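You operate a simulated robot arm through the tools that you are given. There is no shell and no other tool. Be economical: measure what you need, move in short steps, check, and stop when the job is done.

Carry out the task below with a simulated two-armed robot. There is one attempt and no reset: what you move stays moved.

## Task
Brake the cart, set the small wood block on the glued strip and clamp it till the lamp lights.
Fine: the strip lies in the jig; block on the glue patch; lift the clamp after.
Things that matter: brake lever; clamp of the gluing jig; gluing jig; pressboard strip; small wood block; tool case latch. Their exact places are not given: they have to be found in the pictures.

The check looks at the end state, three seconds after you hand in, the way a careful person would. Anything else that was tipped, shoved, dropped, spilled or broken makes it a failure.

## Robot
Two 6-joint arms with two-finger parallel grippers on one trunk, on a base that drives. Base frame: it is fixed to the floor where the robot stands at the start and does not move with it; the origin is under the middle of the robot, x ahead of it, y to its left, z up. Lengths are in mm, angles in degrees, forces in N, time in s.
The left shoulder is at the start at [60, 187, 1172], the right one opposite. Places, roughly: brake lever [500, 0, 1000]; clamp of the gluing jig [1000, 100, 1000]; pressboard strip [7250, 11000, 250]; small wood block (4x4x3 cm) [7400, 10700, 400]; tool case latch [700, 0, 900]. Payload 1.57 kg a hand.
The TCP of each hand is the grasp point between the finger pads, 30 mm short of the fingertips. In the tool frame z runs along the fingers and y along their closing line. Largest opening 110 mm; finger width 24, thickness 12; the body of the gripper, 48 by 112 mm, starts 78 mm behind the TCP.
Orientation is told as [roll, pitch, yaw] about the base's x, y, z axes, in that order, counted from this pose: with the fingers straight down and closing along the base's y, the tool's x points along the base's -x, its y along +y and its z along -z.

## Interface
- The arms move only by the tool play_rows. It takes "left_commands", "right_commands" or both (then of equal length, played together; a hand with none holds still); each is one flat list of numbers, 7 for each row, row after row: the opening, from 0 (shut) to 1 (fully open), then the shift along the tool's x, y, z in mm, then the turn, a rotation vector about the tool's x, y, z in degrees. In form: [hand, x, y, z, rx, ry, rz, hand, x, y, z, rx, ry, rz, ...]. A call has 1 to 20 rows; each row shifts and turns the commanded pose from where the row before left it, along the tool's axes as they then stand. A row lasts 0.2 s, in which the tool goes at most 50 mm and 8.6 degrees; a call with a longer step from one row to the next is refused whole, and so is a gripper value outside its range. A pose out of reach is approached as far as the arm can. The call stops where the force on the tool passes 40 N (or 10 N more than at its start, if that is more) or the arm is blocked; 0.2 s more then pass. Each finger travels about 153 mm/s and halts on what it meets, pressing with about 30 N; the grip force reading is that of the motor and also rises with nothing between the fingers. The clock runs only during rows and for 0.2 s after the last one: add rows that do not move to give the fingers time. The reply holds the time, the measured pose of the TCP, the force on the tool along the base axes, the opening and the grip force, in the units named above and with some noise, with the torque about the TCP (base axes, N m) and any sound that the robot's microphone picked up.
- Cameras (640 x 400 px; columns grow to the right, rows downward): "scene" is now at [-10.3, -16.3, 1703.5]; the picture's right is [-0.14, -0.99, 0.00], its down [-0.80, 0.11, -0.60] and it looks along [0.59, -0.08, -0.80] (base axes); focal length 254 px, centre (320, 200). "left" rides on the left gripper at [70, -16, -141] in its tool frame; the picture's right is [0.23, 0.97, 0.00], its down [-0.86, 0.20, -0.48] and it looks along [-0.47, 0.11, 0.88] (tool axes); focal length 222 px, centre (320, 200). "right" rides on the right gripper at [70, 16, -141] in its tool frame; the picture's right is [-0.23, 0.97, 0.00], its down [-0.86, -0.20, -0.48] and it looks along [-0.47, -0.11, 0.88] (tool axes); focal length 222 px, centre (320, 200).
- capture(camera): a new picture of that camera. It takes no simulated time.
- raise_lower(by): slides the trunk up (or, below 0, down) by that many mm; the arms and the scene camera ride with it, the base frame stays. It gives what a move gives, with no picture.
- base_move(legs): drives the robot by 1 to 6 legs, each [ahead, left, turn to the left] in mm, mm and degrees, along the robot's own axes; the way and the turn of a leg run together, so that a leg with both is an arc; at most 1500 mm and 180 degrees a leg. The arms and the cameras ride along, it lands a little off, and it stops where it bumps. It gives what a move gives.
- aim_head(pan, tilt): turns the head with the scene camera to pan (to the left, within 86 degrees either way) and tilt (down, from -29 to 69), counted from straight ahead of the robot. It gives what a move gives.
- measure_at(camera, pixels): for up to 12 pixels [column, row] of the newest picture of that camera ("zoom" is the newest enlarged one), the place [x, y, z] in the base frame of the surface seen there, good to about 3 mm, but the place of the scene camera against the robot may be out by one fixed shift of up to 25 mm in any direction. It takes no simulated time.
- inspect(camera, box): a new picture of the part [left, top, right, bottom] of that camera's present view, enlarged. It takes no simulated time.
- finish_job(): hands the job in; it is judged then, once.

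Go step by step. Measure first, check grasps and placings, and put right what went wrong. The budget is 80 turns and 78 pictures, counting those below and the enlarged ones. Unless the task says otherwise, let go and move clear before handing in, and close with one line.

The tools are called after "Request:" as a command line: name --argument value ..., lists and objects as JSON in quotes. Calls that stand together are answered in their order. play_rows: Moves the arms, as the interface text tells. Its arguments: {"type":"object","properties":{"left_commands":{"type":"array","items":{"type":"number"}},"right_commands":{"type":"array","items":{"type":"number"}}},"required":[]} The other tools are called the same way: raise_lower (by) slides the trunk up or down; base_move (legs) drives the base; aim_head (pan, tilt) turns the head that bears the scene camera; capture (camera) takes a picture; measure_at (camera, pixels) gives the place of the surface under pixels of a picture; inspect (camera, box) takes an enlarged picture of a part of a camera's view; finish_job () hands the job in.

At the start:

```text
clock: 0.0
left_ee_pos: [405.2, 31.4, 1211.3]
left_ee_rot: [0.0, -0.1, 0.1]
left_contact_force: [0.2, 0.3, 0.0]
left_ft_torque: [0.0, 0.0, -0.01]
left_gripper_width: 110.0
left_grip_force: 0.2
right_ee_pos: [385.8, -265.0, 1227.8]
right_ee_rot: [0.1, 0.1, 0.0]
right_contact_force: [0.0, 0.2, -0.1]
right_ft_torque: [0.0, -0.02, -0.02]
right_gripper_width: 110.0
right_grip_force: 0.1
trunk travel left (down, up): [-800.0, 190.0]
robot x, y, heading: [-2.5, -2.6, -0.1]
head pan, tilt: [-8.1, 53.5]
```

scene: 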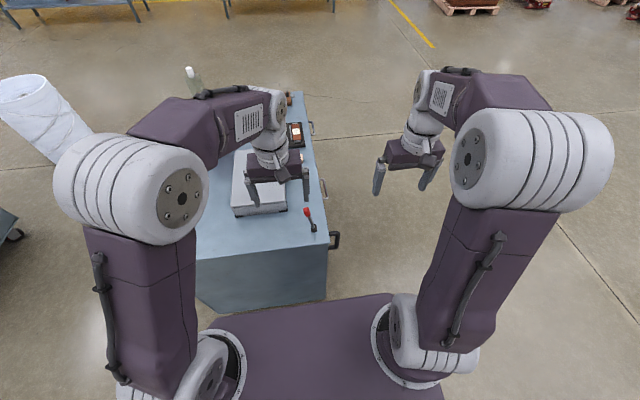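
right: 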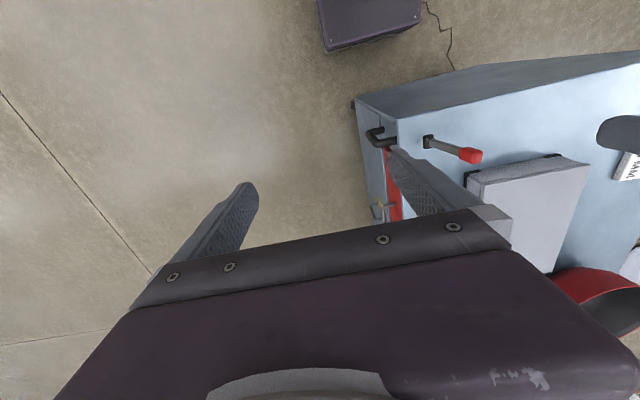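
left: 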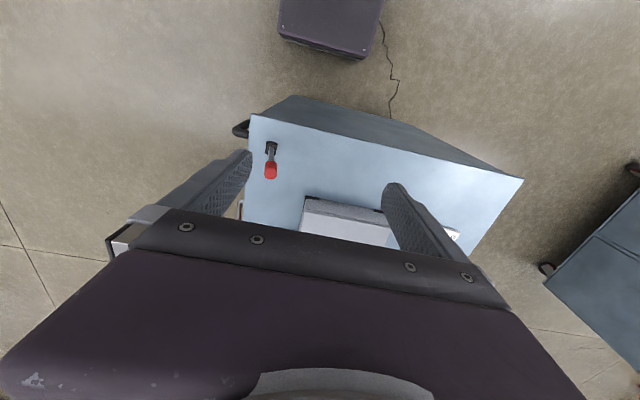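

The scene picture shows a cart ahead with a red-tipped lever near (310,222) and a grey case at (260,195). I'll zoom in and measure first.

Request:
inspect --camera "scene" --box '[170, 60, 370, 260]'

Request:
measure_at --camera "scene" --pixels '[[307, 211], [313, 228], [238, 212], [286, 210], [296, 130], [334, 240], [328, 240], [200, 240], [302, 100], [323, 187], [190, 75], [320, 300]]'

Request:
aim_head --pan 0 --tilt 25

Request:
capture --camera "scene"

```text
2.00 times, centred on (270, 160) of scene
```

zoom: 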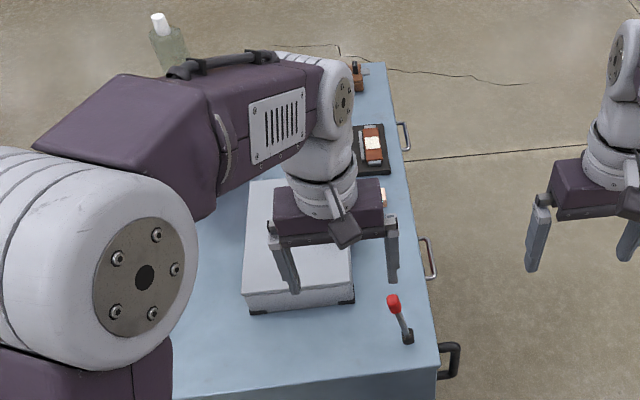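

```text
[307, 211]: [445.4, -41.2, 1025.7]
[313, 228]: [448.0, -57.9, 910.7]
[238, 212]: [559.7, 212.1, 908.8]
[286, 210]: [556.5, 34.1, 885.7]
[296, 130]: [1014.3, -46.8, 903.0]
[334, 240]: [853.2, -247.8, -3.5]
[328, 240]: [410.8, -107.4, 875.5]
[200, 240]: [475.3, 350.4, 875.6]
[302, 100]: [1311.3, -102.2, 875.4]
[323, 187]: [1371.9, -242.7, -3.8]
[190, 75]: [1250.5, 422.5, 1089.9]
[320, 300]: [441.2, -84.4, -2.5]
```

```text
clock: 0.9
left_ee_pos: [403.9, 30.8, 1211.9]
left_ee_rot: [0.0, -0.2, 0.0]
left_contact_force: [1.1, -0.2, -0.2]
left_ft_torque: [0.03, -0.02, 0.02]
left_gripper_width: 109.9
left_grip_force: 0.1
right_ee_pos: [385.9, -265.3, 1227.9]
right_ee_rot: [0.0, 0.0, 0.0]
right_contact_force: [0.3, 0.6, -0.6]
right_ft_torque: [-0.02, 0.03, -0.02]
right_gripper_width: 110.0
right_grip_force: 0.1
trunk travel left (down, up): [-800.0, 190.0]
robot x, y, heading: [0.5, -1.8, -0.1]
head pan, tilt: [0.0, 25.0]
```

```text
73 pictures are left
```

scene: 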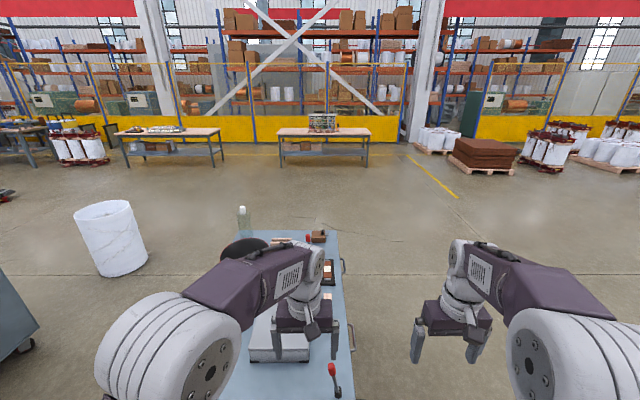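

The jig seems to be on the cart near (328,270), partly hidden by the left hand. I'll zoom on the cart's far part and look around for the listed block and strip.

Request:
inspect --camera "scene" --box '[220, 200, 380, 300]'

Request:
inspect --camera "left" --box '[220, 90, 540, 290]'

Request:
inspect --camera "right" --box '[340, 40, 640, 300]'

```text
4.00 times, centred on (300, 250) of scene
```

zoom: 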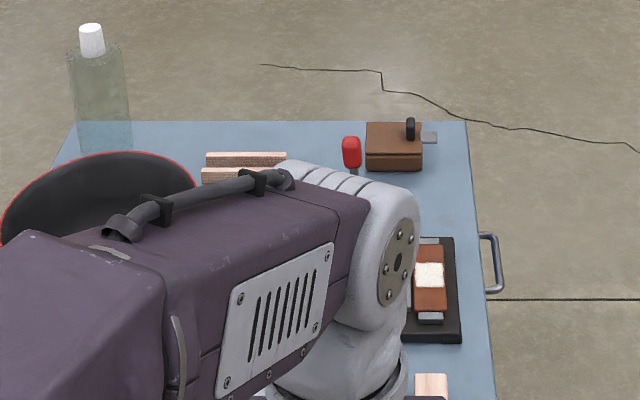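

```text
2.00 times, centred on (380, 190) of left
```

zoom: 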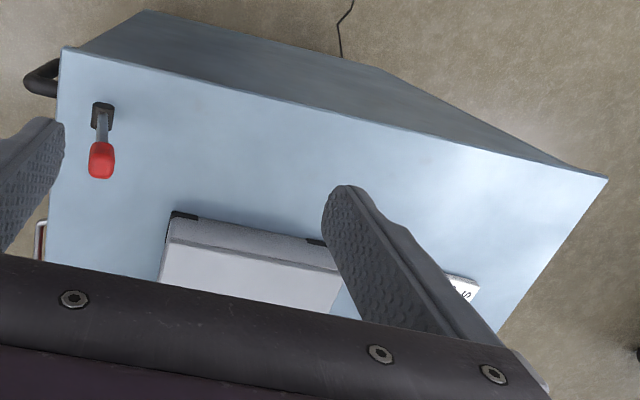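

```text
1.54 times, centred on (490, 170) of right
```

zoom: 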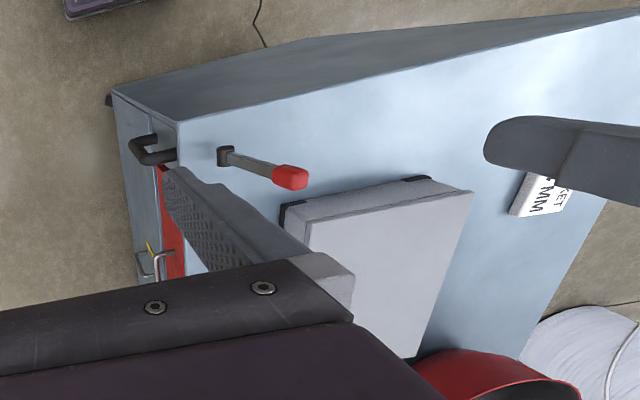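

On the cart I see the jig with a glue patch (zoom 430,275) and the block (430,385). I'll drive to the cart's right side and turn to face it.

Request:
base_move --legs '[[0, -720, 0], [850, 0, 0], [0, 0, 90]]'

Request:
aim_head --pan 0 --tilt 45

Request:
capture --camera "scene"

```text
clock: 12.7
left_ee_pos: [807.4, -313.2, 1212.0]
left_ee_rot: [-0.1, -0.1, 89.9]
left_contact_force: [0.4, -0.6, -0.2]
left_ft_torque: [0.0, 0.01, -0.02]
left_gripper_width: 110.0
left_grip_force: 0.0
right_ee_pos: [1103.6, -333.4, 1227.5]
right_ee_rot: [0.0, 0.0, 90.0]
right_contact_force: [0.8, -0.4, 0.1]
right_ft_torque: [0.0, 0.0, 0.0]
right_gripper_width: 110.1
right_grip_force: 0.0
trunk travel left (down, up): [-800.0, 190.0]
robot x, y, heading: [837.1, -721.0, 89.8]
head pan, tilt: [0.0, 25.0]
```

```text
clock: 13.6
left_ee_pos: [806.1, -313.0, 1211.2]
left_ee_rot: [-0.1, -0.1, 89.9]
left_contact_force: [-0.1, -0.2, -0.3]
left_ft_torque: [0.05, -0.02, -0.02]
left_gripper_width: 109.8
left_grip_force: 0.1
right_ee_pos: [1101.6, -332.3, 1227.6]
right_ee_rot: [-0.1, 0.0, 89.9]
right_contact_force: [-0.4, -0.1, 0.5]
right_ft_torque: [0.02, 0.02, 0.01]
right_gripper_width: 110.0
right_grip_force: 0.2
trunk travel left (down, up): [-800.0, 190.0]
robot x, y, heading: [834.3, -719.6, 90.1]
head pan, tilt: [0.0, 45.0]
```

```text
69 pictures are left
```

scene: 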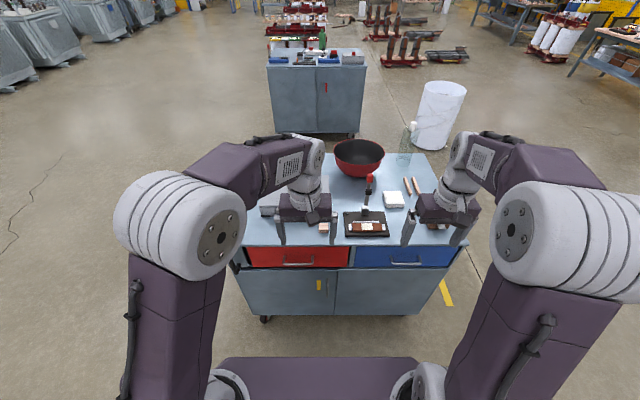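

The jig is at (367,225) with a red-knobbed clamp lever at (368,185), and the block at (323,228). I'll zoom and measure.

Request:
inspect --camera "scene" --box '[230, 140, 480, 300]'

Request:
inspect --camera "scene" --box '[310, 160, 410, 250]'

Request:
measure_at --camera "scene" --pixels '[[323, 227], [323, 231], [366, 226], [355, 226], [380, 226], [368, 178], [368, 195], [365, 211], [346, 236], [388, 236], [348, 213], [385, 213]]'

Request:
capture --camera "left"

Request:
capture --camera "right"

```text
2.50 times, centred on (355, 220) of scene
```

zoom: 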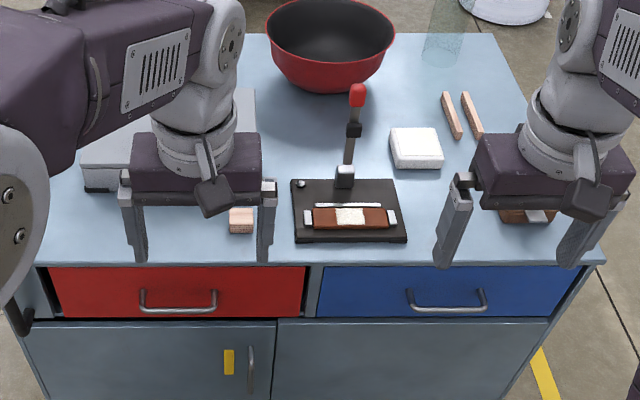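

```text
4.44 times, centred on (360, 205) of scene
```

zoom: 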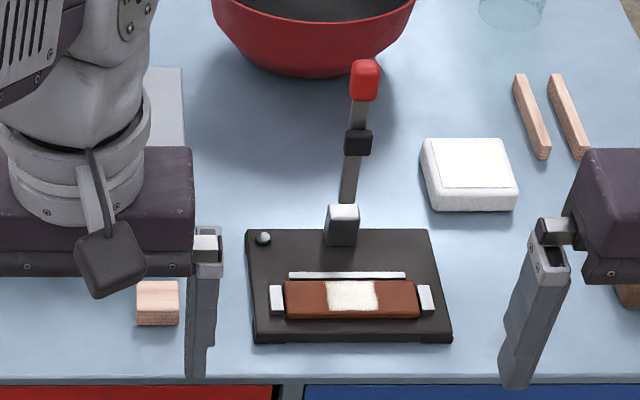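

```text
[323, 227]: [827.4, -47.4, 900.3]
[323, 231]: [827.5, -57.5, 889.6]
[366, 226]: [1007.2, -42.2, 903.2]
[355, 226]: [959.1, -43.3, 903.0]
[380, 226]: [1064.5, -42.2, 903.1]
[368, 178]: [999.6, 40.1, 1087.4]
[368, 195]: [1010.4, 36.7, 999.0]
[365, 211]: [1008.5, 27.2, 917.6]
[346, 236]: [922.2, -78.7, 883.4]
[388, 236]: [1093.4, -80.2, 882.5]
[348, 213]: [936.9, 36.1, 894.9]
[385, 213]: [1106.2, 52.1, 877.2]
```

```text
66 pictures are left
```

left: 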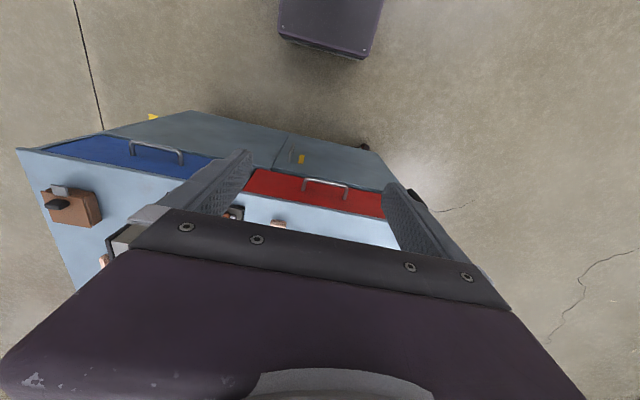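

```text
65 pictures are left
```

right: 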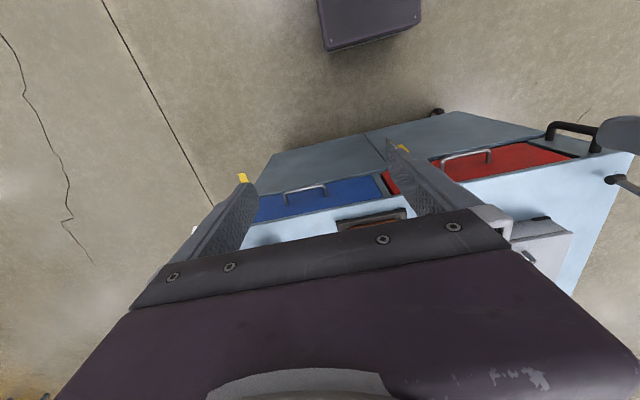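

The jig lies near (1007,-42,903), the block at (827,-50), clamp lever standing at y≈35. I'll measure the base edge and drawer handles to know how close I can drive.

Request:
measure_at --camera "left" --pixels '[[285, 36], [362, 57], [324, 10], [348, 190], [318, 183], [183, 155], [285, 168], [365, 147], [300, 160]]'

Request:
aim_head --pan 30 --tilt 50

Request:
capture --camera "scene"

```text
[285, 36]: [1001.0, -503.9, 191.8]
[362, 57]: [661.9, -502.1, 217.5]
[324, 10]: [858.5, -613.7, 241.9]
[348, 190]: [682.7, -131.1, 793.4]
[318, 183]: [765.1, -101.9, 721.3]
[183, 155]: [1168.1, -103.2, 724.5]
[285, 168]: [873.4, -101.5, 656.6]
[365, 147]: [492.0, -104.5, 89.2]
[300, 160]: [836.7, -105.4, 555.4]
```

```text
clock: 14.5
left_ee_pos: [808.0, -314.0, 1211.1]
left_ee_rot: [0.0, -0.1, 89.9]
left_contact_force: [0.8, 0.0, 0.7]
left_ft_torque: [-0.03, 0.01, 0.0]
left_gripper_width: 109.9
left_grip_force: 0.0
right_ee_pos: [1104.1, -331.8, 1228.2]
right_ee_rot: [0.0, 0.0, 89.9]
right_contact_force: [0.3, -0.5, -0.2]
right_ft_torque: [-0.01, -0.03, -0.02]
right_gripper_width: 110.1
right_grip_force: 0.0
trunk travel left (down, up): [-800.0, 190.0]
robot x, y, heading: [839.8, -720.5, 89.9]
head pan, tilt: [30.0, 50.0]
```

```text
64 pictures are left
```

scene: 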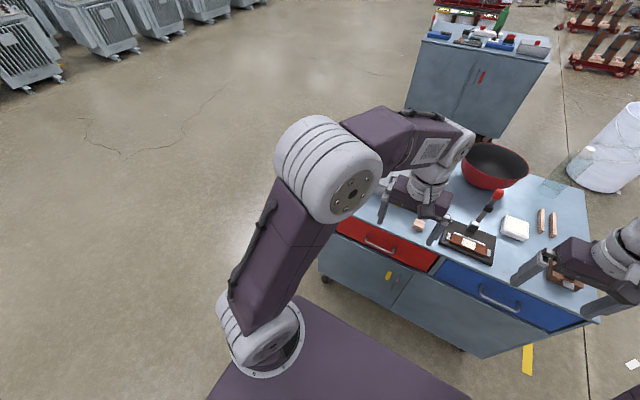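

The base's front edge is ~220 mm ahead of the axis and handles reach y≈-131. I'll go left toward the brake and look closely before approaching.

Request:
base_move --legs '[[0, 270, 0]]'

Request:
aim_head --pan 12 --tilt 50

Request:
capture --camera "scene"

Request:
capture --camera "left"

```text
clock: 16.4
left_ee_pos: [537.2, -313.8, 1211.7]
left_ee_rot: [0.1, -0.1, 90.3]
left_contact_force: [0.2, 2.1, 0.2]
left_ft_torque: [0.01, -0.02, -0.01]
left_gripper_width: 109.9
left_grip_force: 0.1
right_ee_pos: [832.6, -331.0, 1227.5]
right_ee_rot: [0.1, -0.1, 90.3]
right_contact_force: [0.2, 0.0, 0.7]
right_ft_torque: [-0.01, 0.01, 0.0]
right_gripper_width: 109.9
right_grip_force: 0.1
trunk travel left (down, up): [-800.0, 190.0]
robot x, y, heading: [572.0, -717.7, 90.2]
head pan, tilt: [30.0, 50.0]
```

```text
clock: 17.2
left_ee_pos: [535.2, -314.3, 1210.9]
left_ee_rot: [-0.2, -0.1, 90.2]
left_contact_force: [-0.5, 0.2, -0.8]
left_ft_torque: [-0.03, 0.0, 0.01]
left_gripper_width: 110.2
left_grip_force: 0.1
right_ee_pos: [830.7, -330.8, 1228.1]
right_ee_rot: [0.0, 0.0, 90.2]
right_contact_force: [-0.1, 0.4, -0.2]
right_ft_torque: [-0.02, -0.02, 0.0]
right_gripper_width: 110.0
right_grip_force: 0.0
trunk travel left (down, up): [-800.0, 190.0]
robot x, y, heading: [568.7, -722.1, 90.0]
head pan, tilt: [12.0, 50.0]
```

```text
63 pictures are left
```

scene: 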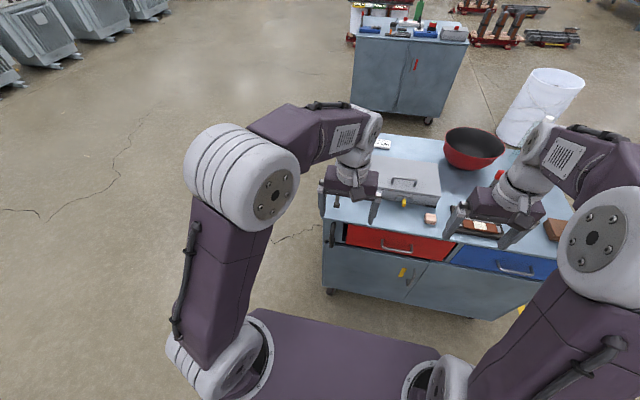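

```text
62 pictures are left
```

left: 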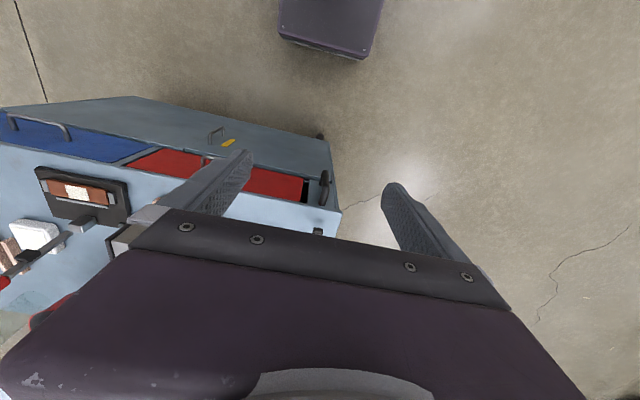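

The left hand hides the brake lever (about 340,200). I'll shift it 150 mm to the left and look again.

Request:
play_rows --left_commands '[1, 0, 50, 0, 0, 0, 0, 1, 0, 50, 0, 0, 0, 0, 1, 0, 50, 0, 0, 0, 0, 1, 0, 50, 0, 0, 0, 0]'

Request:
inspect --camera "scene" --box '[290, 120, 450, 280]'

```text
clock: 18.2
left_ee_pos: [331.9, -314.9, 1212.4]
left_ee_rot: [0.0, -0.1, 90.2]
left_contact_force: [-0.5, 0.8, 0.2]
left_ft_torque: [0.02, -0.01, -0.04]
left_gripper_width: 109.8
left_grip_force: 0.0
right_ee_pos: [829.6, -332.4, 1229.4]
right_ee_rot: [-0.1, 0.0, 90.2]
right_contact_force: [-0.3, 0.2, -0.4]
right_ft_torque: [-0.03, -0.03, 0.05]
right_gripper_width: 110.0
right_grip_force: 0.0
trunk travel left (down, up): [-800.0, 190.0]
robot x, y, heading: [572.6, -717.9, 90.1]
head pan, tilt: [12.0, 50.0]
```

```text
2.50 times, centred on (370, 200) of scene
```

zoom: 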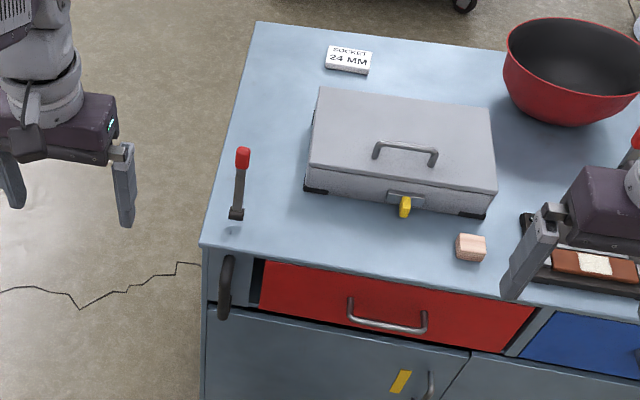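

The brake lever stands at zoom (240,185); the yellow latch (405,205) must stay untouched. I'll measure the lever and take a finer zoom.

Request:
measure_at --camera "zoom" --pixels '[[242, 152], [243, 164], [240, 180], [238, 200], [236, 213], [230, 218], [242, 218], [236, 225], [225, 285], [405, 207], [470, 240], [472, 252]]'

Request:
inspect --camera "scene" --box '[335, 170, 375, 215]'

```text
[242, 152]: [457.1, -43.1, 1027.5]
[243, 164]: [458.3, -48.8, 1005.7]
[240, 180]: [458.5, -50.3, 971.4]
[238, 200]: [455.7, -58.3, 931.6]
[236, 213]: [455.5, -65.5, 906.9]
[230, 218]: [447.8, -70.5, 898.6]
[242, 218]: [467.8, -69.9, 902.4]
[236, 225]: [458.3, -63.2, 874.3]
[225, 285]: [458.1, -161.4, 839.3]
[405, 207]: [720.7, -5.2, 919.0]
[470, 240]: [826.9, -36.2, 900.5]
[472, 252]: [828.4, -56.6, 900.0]
```

```text
8.89 times, centred on (355, 192) of scene
```

zoom: 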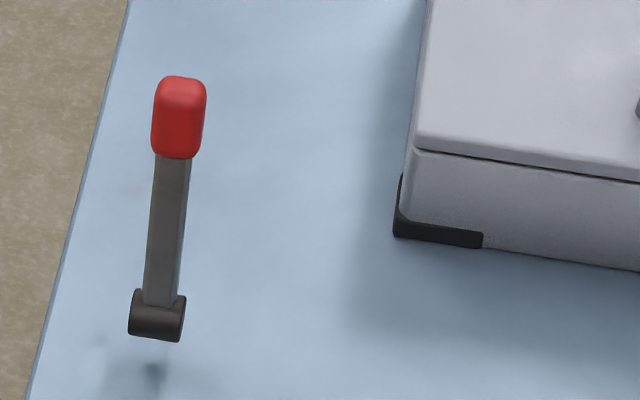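

The brake's pivot axis runs along x at about (457,-66,903), so it swings in y. I'll drive nearer and use the left hand camera, which has no shift, for exact places.

Request:
base_move --legs '[[310, 0, 0]]'

Request:
capture --camera "left"

Request:
capture --camera "right"

```text
clock: 20.3
left_ee_pos: [336.4, -7.7, 1213.3]
left_ee_rot: [0.0, -0.2, 89.9]
left_contact_force: [0.0, -0.6, -0.3]
left_ft_torque: [0.04, 0.01, -0.03]
left_gripper_width: 110.0
left_grip_force: 0.1
right_ee_pos: [833.7, -28.3, 1228.5]
right_ee_rot: [0.0, 0.0, 89.8]
right_contact_force: [-0.4, 0.3, -0.6]
right_ft_torque: [0.02, 0.0, 0.02]
right_gripper_width: 110.1
right_grip_force: 0.0
trunk travel left (down, up): [-800.0, 190.0]
robot x, y, heading: [567.2, -413.4, 90.2]
head pan, tilt: [12.0, 50.0]
```

```text
59 pictures are left
```

left: 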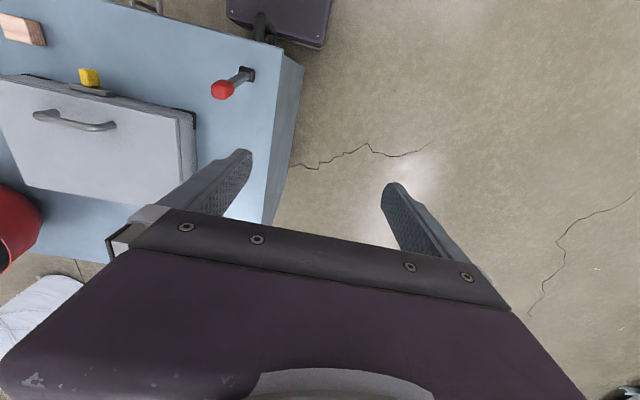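

```text
58 pictures are left
```

right: 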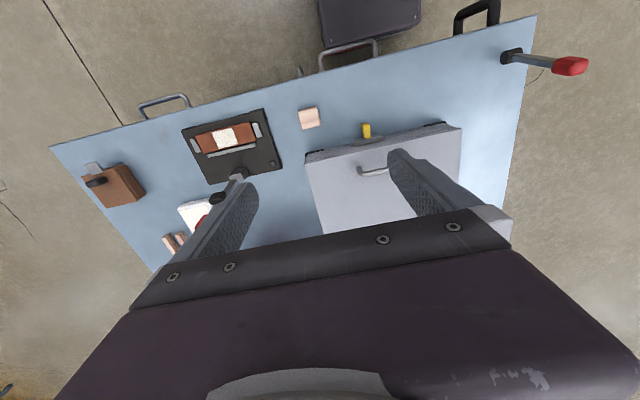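

Request:
measure_at --camera "left" --pixels '[[220, 91], [227, 84], [233, 83], [243, 76], [247, 73], [247, 85], [23, 31]]'

Request:
measure_at --camera "right" --pixels '[[568, 66], [583, 67], [545, 63], [512, 55], [309, 118], [223, 138], [238, 176], [200, 140], [248, 133], [230, 185]]'

Request:
inspect --camera "right" --box '[160, 80, 340, 220]'

```text
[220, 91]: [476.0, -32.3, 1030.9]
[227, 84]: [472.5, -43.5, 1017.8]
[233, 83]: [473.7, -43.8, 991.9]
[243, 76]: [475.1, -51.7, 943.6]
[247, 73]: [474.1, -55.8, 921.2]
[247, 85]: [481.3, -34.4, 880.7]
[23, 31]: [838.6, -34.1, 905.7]
```

```text
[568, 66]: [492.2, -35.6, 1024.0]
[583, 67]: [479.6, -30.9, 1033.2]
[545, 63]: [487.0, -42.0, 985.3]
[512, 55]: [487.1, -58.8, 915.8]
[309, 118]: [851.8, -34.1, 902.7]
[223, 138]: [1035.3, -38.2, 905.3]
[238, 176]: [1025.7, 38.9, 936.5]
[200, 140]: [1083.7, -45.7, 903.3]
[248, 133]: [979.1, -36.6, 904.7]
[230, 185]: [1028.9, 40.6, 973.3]
```

```text
2.86 times, centred on (250, 150) of right
```

zoom: 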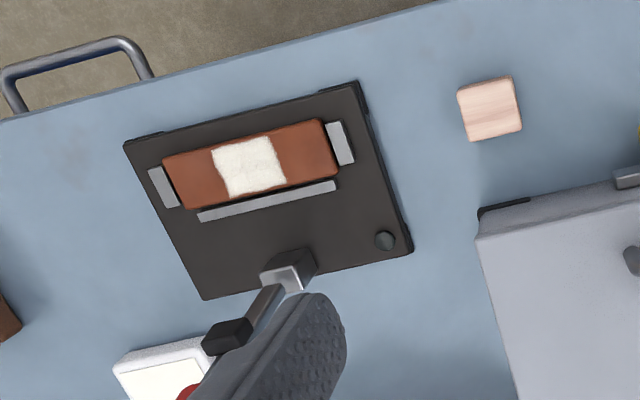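

Hand cameras differ by ~13 mm between them, so I'll hover the left hand above the knob (~(476,-36)) and re-measure there.

Request:
play_rows --left_commands '[1, 10, -47, 0, 0, 0, 0, 1, 10, -46, 0, 0, 0, 0, 1, 8, -46, 0, 0, 0, 0, 1, 0, 0, 30, 0, 0, 0, 1, 0, 0, 0, 0, 0, 0]'

Request:
capture --camera "left"

```text
clock: 21.5
left_ee_pos: [476.2, -37.6, 1180.6]
left_ee_rot: [0.0, -0.1, 89.9]
left_contact_force: [0.2, -0.6, -1.2]
left_ft_torque: [0.01, 0.02, 0.01]
left_gripper_width: 110.1
left_grip_force: 0.1
right_ee_pos: [832.4, -27.5, 1229.1]
right_ee_rot: [0.0, 0.0, 89.9]
right_contact_force: [0.0, 0.0, 0.4]
right_ft_torque: [0.01, -0.01, 0.0]
right_gripper_width: 109.9
right_grip_force: 0.0
trunk travel left (down, up): [-800.0, 190.0]
robot x, y, heading: [569.6, -412.2, 89.8]
head pan, tilt: [12.0, 50.0]
```

```text
56 pictures are left
```

left: 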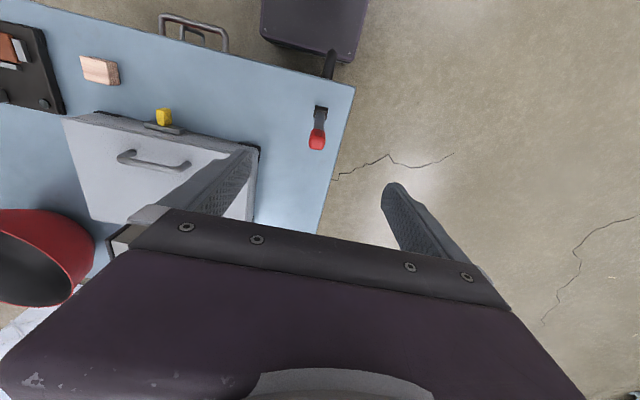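

Request:
measure_at --camera "left" --pixels '[[317, 145], [317, 135], [318, 127], [319, 118], [320, 110], [98, 70], [312, 140], [322, 140]]'

Request:
inspect --camera "left" --box '[280, 80, 360, 180]'

```text
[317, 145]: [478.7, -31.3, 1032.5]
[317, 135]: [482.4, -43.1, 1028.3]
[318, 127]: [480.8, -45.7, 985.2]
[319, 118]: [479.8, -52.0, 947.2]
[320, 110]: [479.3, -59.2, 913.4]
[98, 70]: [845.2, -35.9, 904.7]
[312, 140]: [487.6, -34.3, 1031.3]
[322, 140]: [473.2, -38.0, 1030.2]
```

```text
4.00 times, centred on (320, 130) of left
```

zoom: 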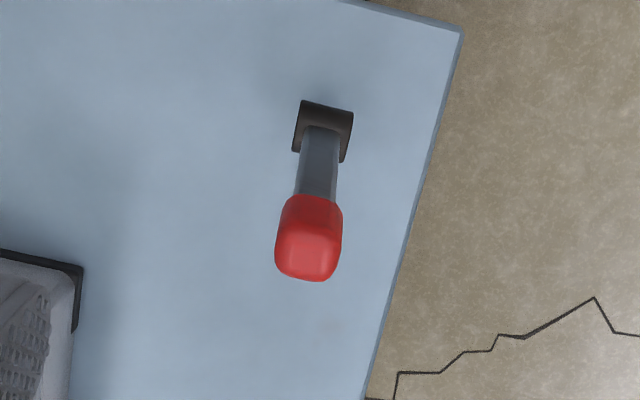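

The knob sits at about (480,-37), top z≈1030, right below the hand. I'll descend 168 mm with open fingers straddling it and close gently.

Request:
play_rows --left_commands '[1, 0, -4, 45, 0, 0, 0, 1, 0, 0, 45, 0, 0, 0, 1, 0, 0, 45, 0, 0, 0, 1, 0, 0, 33, 0, 0, 0, 0.6, 0, 0, 0, 0, 0, 0, 0.4, 0, 0, 0, 0, 0, 0, 0.3, 0, 0, 0, 0, 0, 0, 0.2, 0, 0, 0, 0, 0, 0, 0.1, 0, 0, 0, 0, 0, 0, 0, 0, 0, 0, 0, 0, 0, 0, 0, 0, 0, 0, 0, 0]'

Request:
capture --camera "left"

```text
clock: 23.9
left_ee_pos: [479.5, -34.4, 1015.6]
left_ee_rot: [0.0, 0.0, 90.0]
left_contact_force: [3.5, 0.4, -4.8]
left_ft_torque: [0.08, -0.31, 0.28]
left_gripper_width: 21.9
left_grip_force: 34.5
right_ee_pos: [832.6, -26.3, 1227.9]
right_ee_rot: [0.1, 0.0, 89.9]
right_contact_force: [-0.1, 0.2, -0.3]
right_ft_torque: [-0.01, -0.03, 0.01]
right_gripper_width: 110.1
right_grip_force: 0.0
trunk travel left (down, up): [-800.0, 190.0]
robot x, y, heading: [569.0, -413.9, 89.9]
head pan, tilt: [12.0, 50.0]
```

```text
54 pictures are left
```

left: 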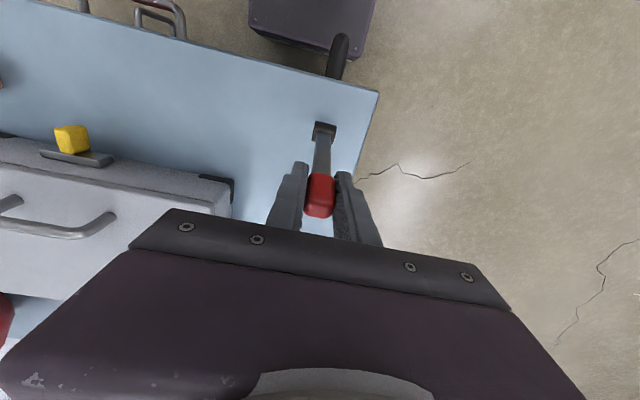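

The knob is gripped (22 mm). I'll test the swing toward the robot with a small 4° arc step and read the force.

Request:
play_rows --left_commands '[0, 7.9, 0, -1.6, 0, -4, 0, 0, 0, 0, 0, 0, 0, 0]'

```text
clock: 24.5
left_ee_pos: [479.1, -37.8, 1016.6]
left_ee_rot: [-0.1, -4.2, 89.9]
left_contact_force: [2.0, 15.7, -2.3]
left_ft_torque: [-0.68, 0.39, 0.21]
left_gripper_width: 22.0
left_grip_force: 34.9
right_ee_pos: [833.4, -23.1, 1226.2]
right_ee_rot: [0.0, 0.1, 89.9]
right_contact_force: [-0.9, 0.7, 1.0]
right_ft_torque: [0.0, -0.02, 0.03]
right_gripper_width: 110.1
right_grip_force: 0.0
trunk travel left (down, up): [-800.0, 190.0]
robot x, y, heading: [568.4, -407.7, 89.8]
head pan, tilt: [12.0, 50.0]
```

It resists with ~16 N and barely moved toward the robot. I'll test the other way.

Request:
play_rows --left_commands '[0, -7.9, 0, 1.6, 0, 4, 0, 0, -7.9, 0, 2.1, 0, 4, 0, 0, 0, 0, 0, 0, 0, 0]'

```text
clock: 25.3
left_ee_pos: [480.1, -25.8, 1012.8]
left_ee_rot: [0.0, 3.8, 90.0]
left_contact_force: [0.5, 4.6, 17.5]
left_ft_torque: [0.23, -0.01, 0.33]
left_gripper_width: 21.8
left_grip_force: 34.5
right_ee_pos: [833.2, -26.9, 1226.8]
right_ee_rot: [-0.1, 0.0, 89.9]
right_contact_force: [0.6, -0.2, 0.4]
right_ft_torque: [0.0, 0.02, 0.0]
right_gripper_width: 110.1
right_grip_force: 0.1
trunk travel left (down, up): [-800.0, 190.0]
robot x, y, heading: [569.8, -411.2, 89.8]
head pan, tilt: [12.0, 50.0]
```

It moved +y with little y force but an upward force of 17 N; I need to see whether the lever turned or the cart shifted.

Request:
inspect --camera "left" --box '[260, 80, 400, 240]'

Request:
measure_at --camera "zoom" --pixels '[[320, 100], [330, 300]]'

Request:
capture --camera "scene"

```text
2.50 times, centred on (330, 160) of left
```

zoom: 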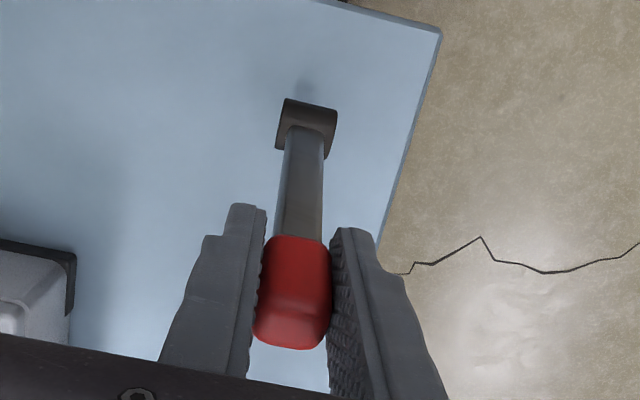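

```text
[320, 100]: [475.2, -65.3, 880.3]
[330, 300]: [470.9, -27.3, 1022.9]
```

```text
52 pictures are left
```

scene: 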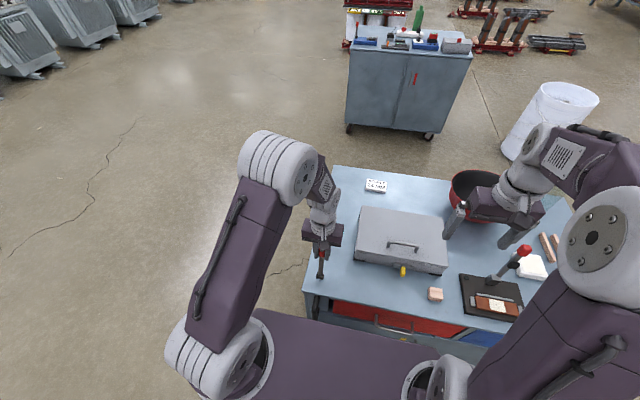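

The lever did turn some. I'll continue +y three 4° steps, relieving the vertical load.

Request:
play_rows --left_commands '[0, -7.7, 0, 0.3, 0, 4, 0, 0, -7.7, 0, 2.0, 0, 4, 0, 0, -7.7, 0, 2.0, 0, 4, 0, 0, 0, 0, 0, 0, 0, 0]'

```text
clock: 26.3
left_ee_pos: [478.5, -3.7, 1004.6]
left_ee_rot: [0.0, 16.0, 90.0]
left_contact_force: [-1.9, 1.8, 9.5]
left_ft_torque: [-0.18, -0.14, 0.31]
left_gripper_width: 21.9
left_grip_force: 34.9
right_ee_pos: [832.9, -26.1, 1227.9]
right_ee_rot: [0.0, -0.1, 89.9]
right_contact_force: [0.1, -1.4, 0.8]
right_ft_torque: [0.05, -0.02, -0.04]
right_gripper_width: 110.3
right_grip_force: 0.1
trunk travel left (down, up): [-800.0, 190.0]
robot x, y, heading: [566.5, -417.1, 89.9]
head pan, tilt: [12.0, 50.0]
```

It swings freely toward +y. I'll continue in 8° steps, watching for a stop or click.

Request:
play_rows --left_commands '[0, -15.5, 0, 4.5, 0, 4, 0, 0, -15.0, 0, 6, 0, 4, 0, 0, -14.5, 0, 7.1, 0, 4, 0, 0, 0, 0, 0, 0, 0, 0]'

Request:
capture --camera "left"

```text
clock: 27.3
left_ee_pos: [478.5, 30.5, 973.8]
left_ee_rot: [0.0, 28.0, 90.0]
left_contact_force: [0.6, -5.6, -1.5]
left_ft_torque: [-0.44, 0.05, 0.28]
left_gripper_width: 21.9
left_grip_force: 34.7
right_ee_pos: [833.3, -27.4, 1228.2]
right_ee_rot: [0.0, -0.1, 90.0]
right_contact_force: [-0.4, -0.3, 0.5]
right_ft_torque: [0.0, 0.0, -0.03]
right_gripper_width: 110.4
right_grip_force: 0.1
trunk travel left (down, up): [-800.0, 190.0]
robot x, y, heading: [566.9, -409.3, 89.8]
head pan, tilt: [12.0, 50.0]
```

```text
51 pictures are left
```

left: 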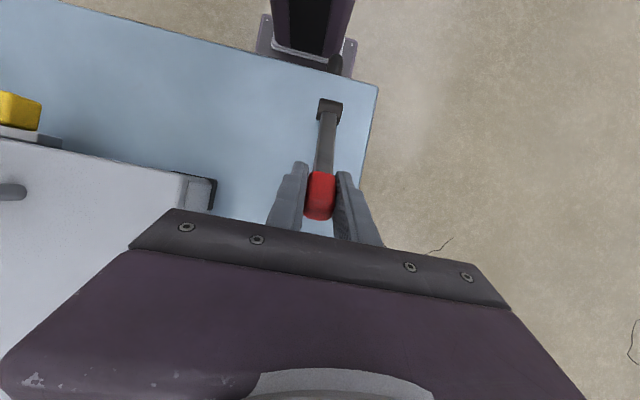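

Lever is now at about 52°, still free. I'll continue to around 73°.

Request:
play_rows --left_commands '[0, -12.6, 0, 6.6, 0, 4, 0, 0, -12.2, 0, 7.2, 0, 4, 0, 0, -11.8, 0, 7.8, 0, 4, 0, 0, 0, 0, 0, 0, 0, 0]'

```text
clock: 28.1
left_ee_pos: [478.7, 19.0, 953.1]
left_ee_rot: [-0.8, 37.1, 89.4]
left_contact_force: [16.3, 16.4, 0.9]
left_ft_torque: [0.68, 1.2, -0.95]
left_gripper_width: 22.1
left_grip_force: 35.4
left hand out of reach, approached as far as the arm can: row 2, 3
right_ee_pos: [836.3, -25.7, 1227.4]
right_ee_rot: [0.0, 0.0, 89.8]
right_contact_force: [0.0, -1.1, 0.3]
right_ft_torque: [0.06, 0.0, 0.01]
right_gripper_width: 110.1
right_grip_force: 0.1
trunk travel left (down, up): [-800.0, 190.0]
robot x, y, heading: [569.4, -412.6, 89.7]
head pan, tilt: [12.0, 50.0]
stopped in row 3 (left hand): the force on the tool passed its limit at 76 N (the readings are from after the stop); the commanded pose is now the measured one
```

The arm ran out of reach and may have slid along the lever or tugged the cart. Looking before doing anything.

Request:
capture --camera "left"

Request:
capture --camera "scene"

```text
50 pictures are left
```

left: 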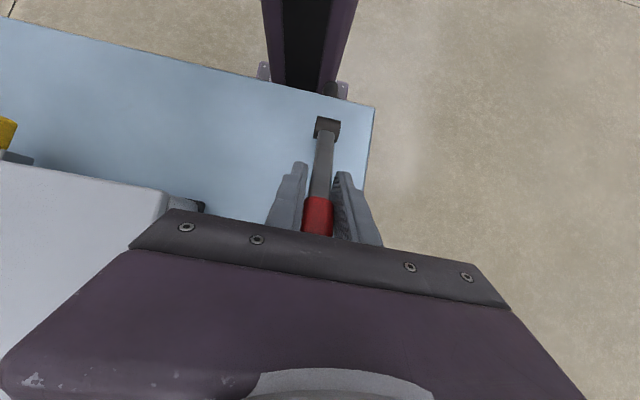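

```text
49 pictures are left
```

scene: 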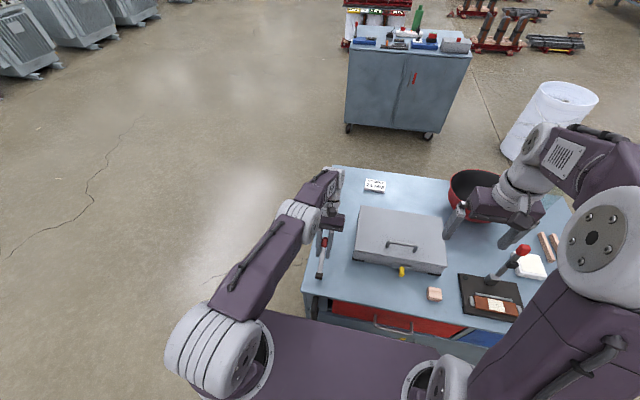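

The fingers slid down the lever but the cart looks unmoved (block still at (435,294)). I'll open, back out, return to vertical, and then push the knob down from above.

Request:
play_rows --left_commands '[0.3, 0, 0, 0, 0, 0, 0, 0.5, 0, 0, 0, 0, 0, 0, 0.5, 0, 0, -40, 0, 0, 0, 0.5, 0, 0, -40, 0, 0, 0, 0.5, 0, 0, -30, 0, -8, 0, 0.5, 0, 0, -10, 0, -8, 0, 0.5, 0, 0, 0, 0, -8, 0, 0.5, 0, 0, 0, 0, -8, 0, 0.3, 0, 0, 0, 0, -5, 0, 0.0, 0, 0, 0, 0, 0, 0, 0, 0, 0, 0, 0, 0, 0]'

Request:
capture --camera "left"

```text
clock: 30.5
left_ee_pos: [468.2, 56.3, 1045.3]
left_ee_rot: [-0.5, 0.7, 89.8]
left_contact_force: [-0.2, -0.2, -0.1]
left_ft_torque: [0.02, -0.02, 0.01]
left_gripper_width: 0.0
left_grip_force: 21.5
left hand out of reach, approached as far as the arm can: row 3, 4
right_ee_pos: [833.1, -24.1, 1228.0]
right_ee_rot: [0.0, 0.0, 89.7]
right_contact_force: [0.0, -0.3, 0.0]
right_ft_torque: [-0.02, -0.04, 0.03]
right_gripper_width: 109.9
right_grip_force: 0.0
trunk travel left (down, up): [-800.0, 190.0]
robot x, y, heading: [570.9, -413.8, 89.8]
head pan, tilt: [12.0, 50.0]
```

```text
48 pictures are left
```

left: 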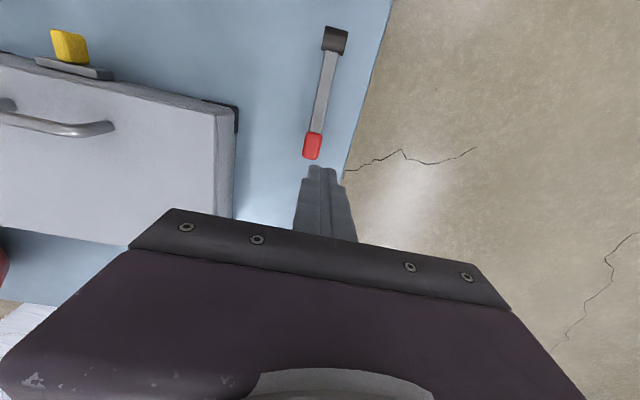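

Request:
measure_at --camera "left" --pixels '[[312, 154], [313, 142], [318, 128], [324, 95], [330, 60], [334, 40]]'

Request:
inspect --camera "scene" --box '[290, 220, 370, 300]'

```text
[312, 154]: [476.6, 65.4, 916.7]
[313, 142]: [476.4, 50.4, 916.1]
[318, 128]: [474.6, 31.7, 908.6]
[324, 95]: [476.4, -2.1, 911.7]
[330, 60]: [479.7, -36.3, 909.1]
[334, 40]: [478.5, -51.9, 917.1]
```

```text
5.00 times, centred on (330, 260) of scene
```

zoom: 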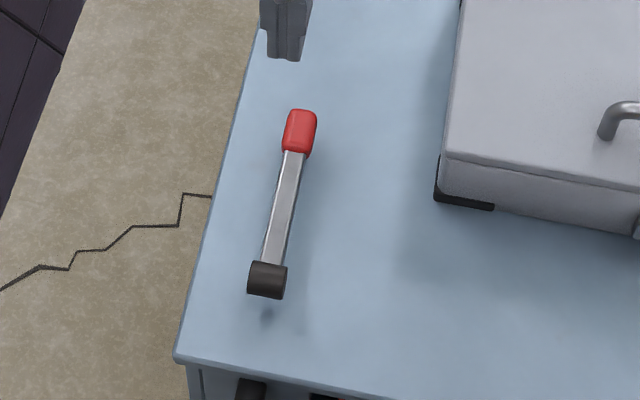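

The lever now lies flat (z≈910 along its length), swung ~90°. I'll press the knob lightly from above to make sure it's at its stop.

Request:
play_rows --left_commands '[0, 4, -8, 45, 0, 0, 0, 0, 0, 0, 45, 0, 0, 0, 0, 0, 0, 4, 0, 0, 0, 0, 0, 0, 4, 0, 0, 0, 0, 0, 0, 3, 0, 0, 0, 0, 0, 0, 3, 0, 0, 0, 0, 0, 0, 0, 0, 0, 0]'

```text
clock: 32.1
left_ee_pos: [477.8, 49.3, 943.4]
left_ee_rot: [-0.5, 0.4, 89.8]
left_contact_force: [-2.8, 5.6, 22.3]
left_ft_torque: [0.29, 0.2, -0.02]
left_gripper_width: 0.1
left_grip_force: 21.3
right_ee_pos: [833.4, -27.2, 1229.0]
right_ee_rot: [0.1, -0.1, 89.9]
right_contact_force: [-0.4, 0.0, 0.5]
right_ft_torque: [0.01, 0.02, -0.04]
right_gripper_width: 110.1
right_grip_force: 0.1
trunk travel left (down, up): [-800.0, 190.0]
robot x, y, heading: [567.5, -411.4, 89.8]
head pan, tilt: [12.0, 50.0]
```

The lever is firmly at its stop (22 N reaction): brake set. I'll lift the left hand and drive right so the right arm can serve both block and jig.

Request:
play_rows --left_commands '[0, 0, 0, -45, 0, 0, 0, 0, 0, 0, -50, 0, 0, 0, 0, 0, 0, -50, 0, 0, 0, 0, 25, 10, -50, 0, 0, 0, 0, 45, 10, -50, 0, 0, 0, 0, 45, 10, 0, 0, 0, 0]'

Request:
base_move --legs '[[0, -290, 0]]'

Request:
capture --camera "right"

Request:
capture --camera "scene"

```text
refused: row 4 steps farther than a row can; nothing moved
```

```text
clock: 32.9
left_ee_pos: [485.0, 49.3, 944.6]
left_ee_rot: [-0.5, 0.4, 89.9]
left_contact_force: [-4.6, -3.3, 9.9]
left_ft_torque: [0.03, 0.16, 0.06]
left_gripper_width: 0.1
left_grip_force: 21.1
right_ee_pos: [842.0, -27.1, 1227.9]
right_ee_rot: [0.0, 0.0, 89.9]
right_contact_force: [0.7, -0.1, 0.2]
right_ft_torque: [0.01, -0.02, -0.02]
right_gripper_width: 110.1
right_grip_force: 0.1
trunk travel left (down, up): [-800.0, 190.0]
robot x, y, heading: [575.3, -412.6, 89.6]
head pan, tilt: [12.0, 50.0]
stopped in leg 1: the force on the tool passed its limit at 45 N (the readings are from after the stop); the commanded pose is now the measured one
```

```text
46 pictures are left
```

right: 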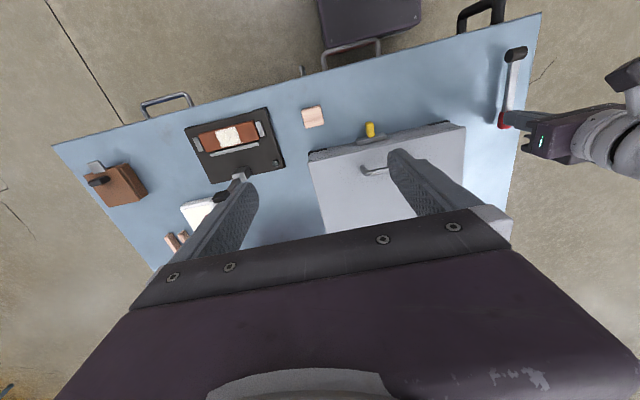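

```text
45 pictures are left
```

scene: 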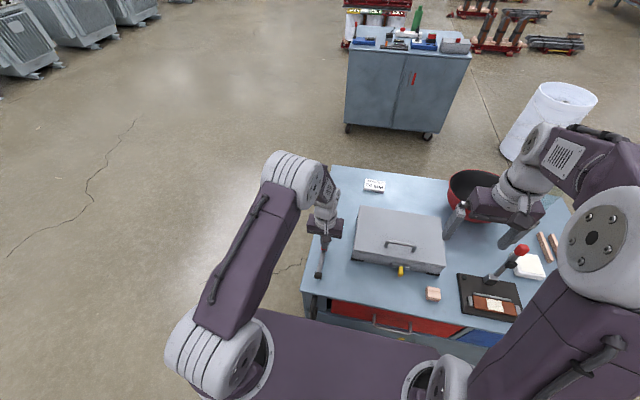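

The lift was refused (a step too long) and the base then moved ~8 mm with the finger still on the knob before stopping at 45 N. I should not have chained those calls. The cart looks unmoved. Now I'll lift properly.

Request:
play_rows --left_commands '[0, 0, 0, -45, 0, 0, 0, 0, 0, 0, -48, 0, 0, 0, 0, 0, 0, -48, 0, 0, 0, 0, 20, 5, -40, 0, 0, 0, 0, 20, 5, -40, 0, 0, 0, 0, 45, 10, 0, 0, 0, 0]'

```text
clock: 34.3
left_ee_pos: [458.4, -34.2, 1165.4]
left_ee_rot: [-0.5, 0.4, 89.9]
left_contact_force: [-0.1, -0.3, -0.2]
left_ft_torque: [0.0, -0.02, 0.01]
left_gripper_width: 0.0
left_grip_force: 21.5
right_ee_pos: [840.8, -26.1, 1229.8]
right_ee_rot: [0.0, 0.0, 90.0]
right_contact_force: [-0.1, -0.5, -0.6]
right_ft_torque: [0.02, 0.01, 0.0]
right_gripper_width: 109.9
right_grip_force: 0.0
trunk travel left (down, up): [-800.0, 190.0]
robot x, y, heading: [575.3, -412.4, 89.9]
head pan, tilt: [12.0, 50.0]
```

The left hand is clear at z 1165. I'll check the brake lever and then drive 285 mm right.

Request:
inspect --camera "left" --box '[240, 50, 400, 210]'

Request:
base_move --legs '[[0, -285, 0]]'

Request:
capture --camera "right"

Request:
capture --camera "left"

```text
2.50 times, centred on (320, 130) of left
```

zoom: 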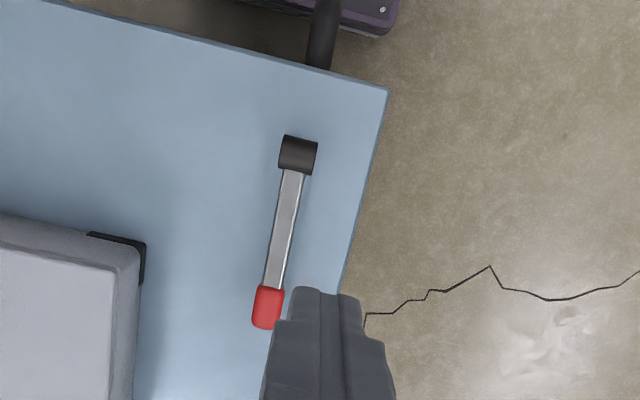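

```text
clock: 36.2
left_ee_pos: [743.7, -32.7, 1163.6]
left_ee_rot: [-0.6, 0.5, 89.6]
left_contact_force: [-0.8, -0.6, 0.0]
left_ft_torque: [0.01, 0.0, -0.04]
left_gripper_width: 0.0
left_grip_force: 20.9
right_ee_pos: [1125.1, -27.5, 1229.1]
right_ee_rot: [-0.1, 0.0, 89.7]
right_contact_force: [0.5, -0.5, -0.5]
right_ft_torque: [0.0, 0.02, -0.02]
right_gripper_width: 109.9
right_grip_force: 0.1
trunk travel left (down, up): [-800.0, 190.0]
robot x, y, heading: [860.4, -413.2, 89.5]
head pan, tilt: [12.0, 50.0]
```

```text
43 pictures are left
```

right: 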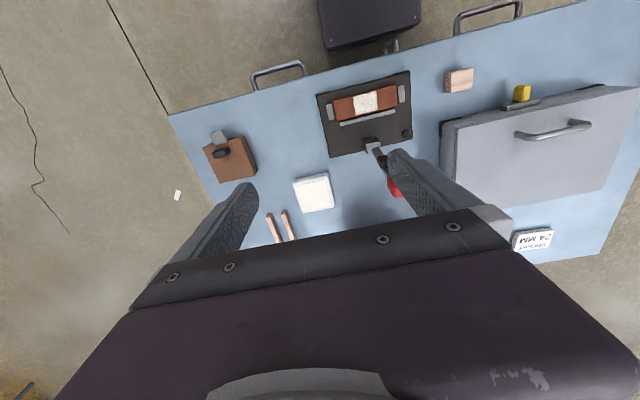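

```text
42 pictures are left
```

left: 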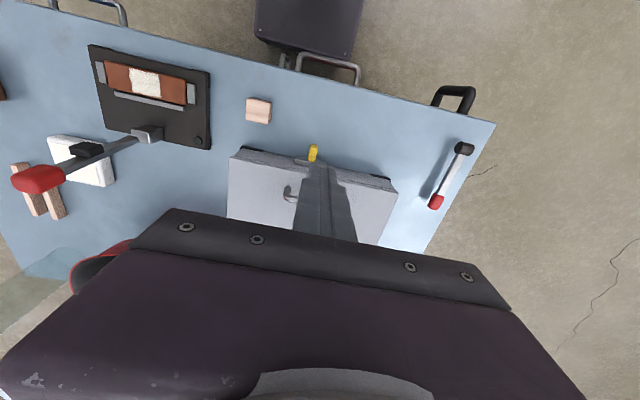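

Right hand is at x 1125; block near (845,-42). I'll move the left hand aside to the left and bring the right hand above the block.

Request:
play_rows --left_commands '[0, 20, 45, 0, 0, 0, 0, 0, 20, 45, 0, 0, 0, 0, 0, 20, 45, 0, 0, 0, 0, 0, 20, 25, 0, 0, 0, 0, 0, 0, 0, 0, 0, 0, 0, 0, 0, 0, 0, 0, 0, 0, 0, 0, 0, 0, 0, 0, 0]' --right_commands '[1, 3, 46, 0, 0, 0, 0, 1, 3, 46, 0, 0, 0, 0, 1, 3, 46, 0, 0, 0, 0, 1, 3, 46, 0, 0, 0, 0, 1, 3, 46, 20, 0, 0, 0, 1, 3, 46, 20, 0, 0, 0, 1, 0, 0, 30, 0, 0, 0]'

Request:
capture --camera "right"

```text
refused: row 5 steps farther than a row can; nothing moved
```

```text
41 pictures are left
```

right: 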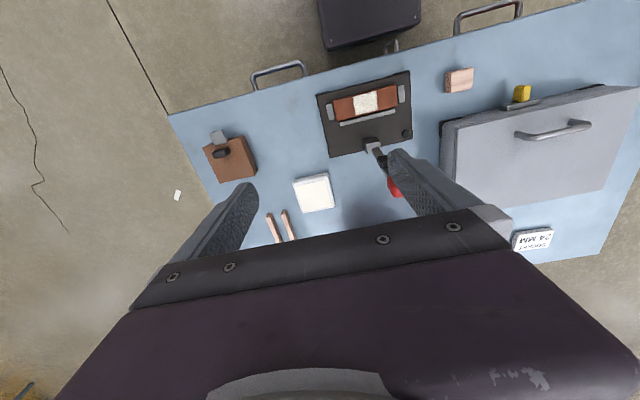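

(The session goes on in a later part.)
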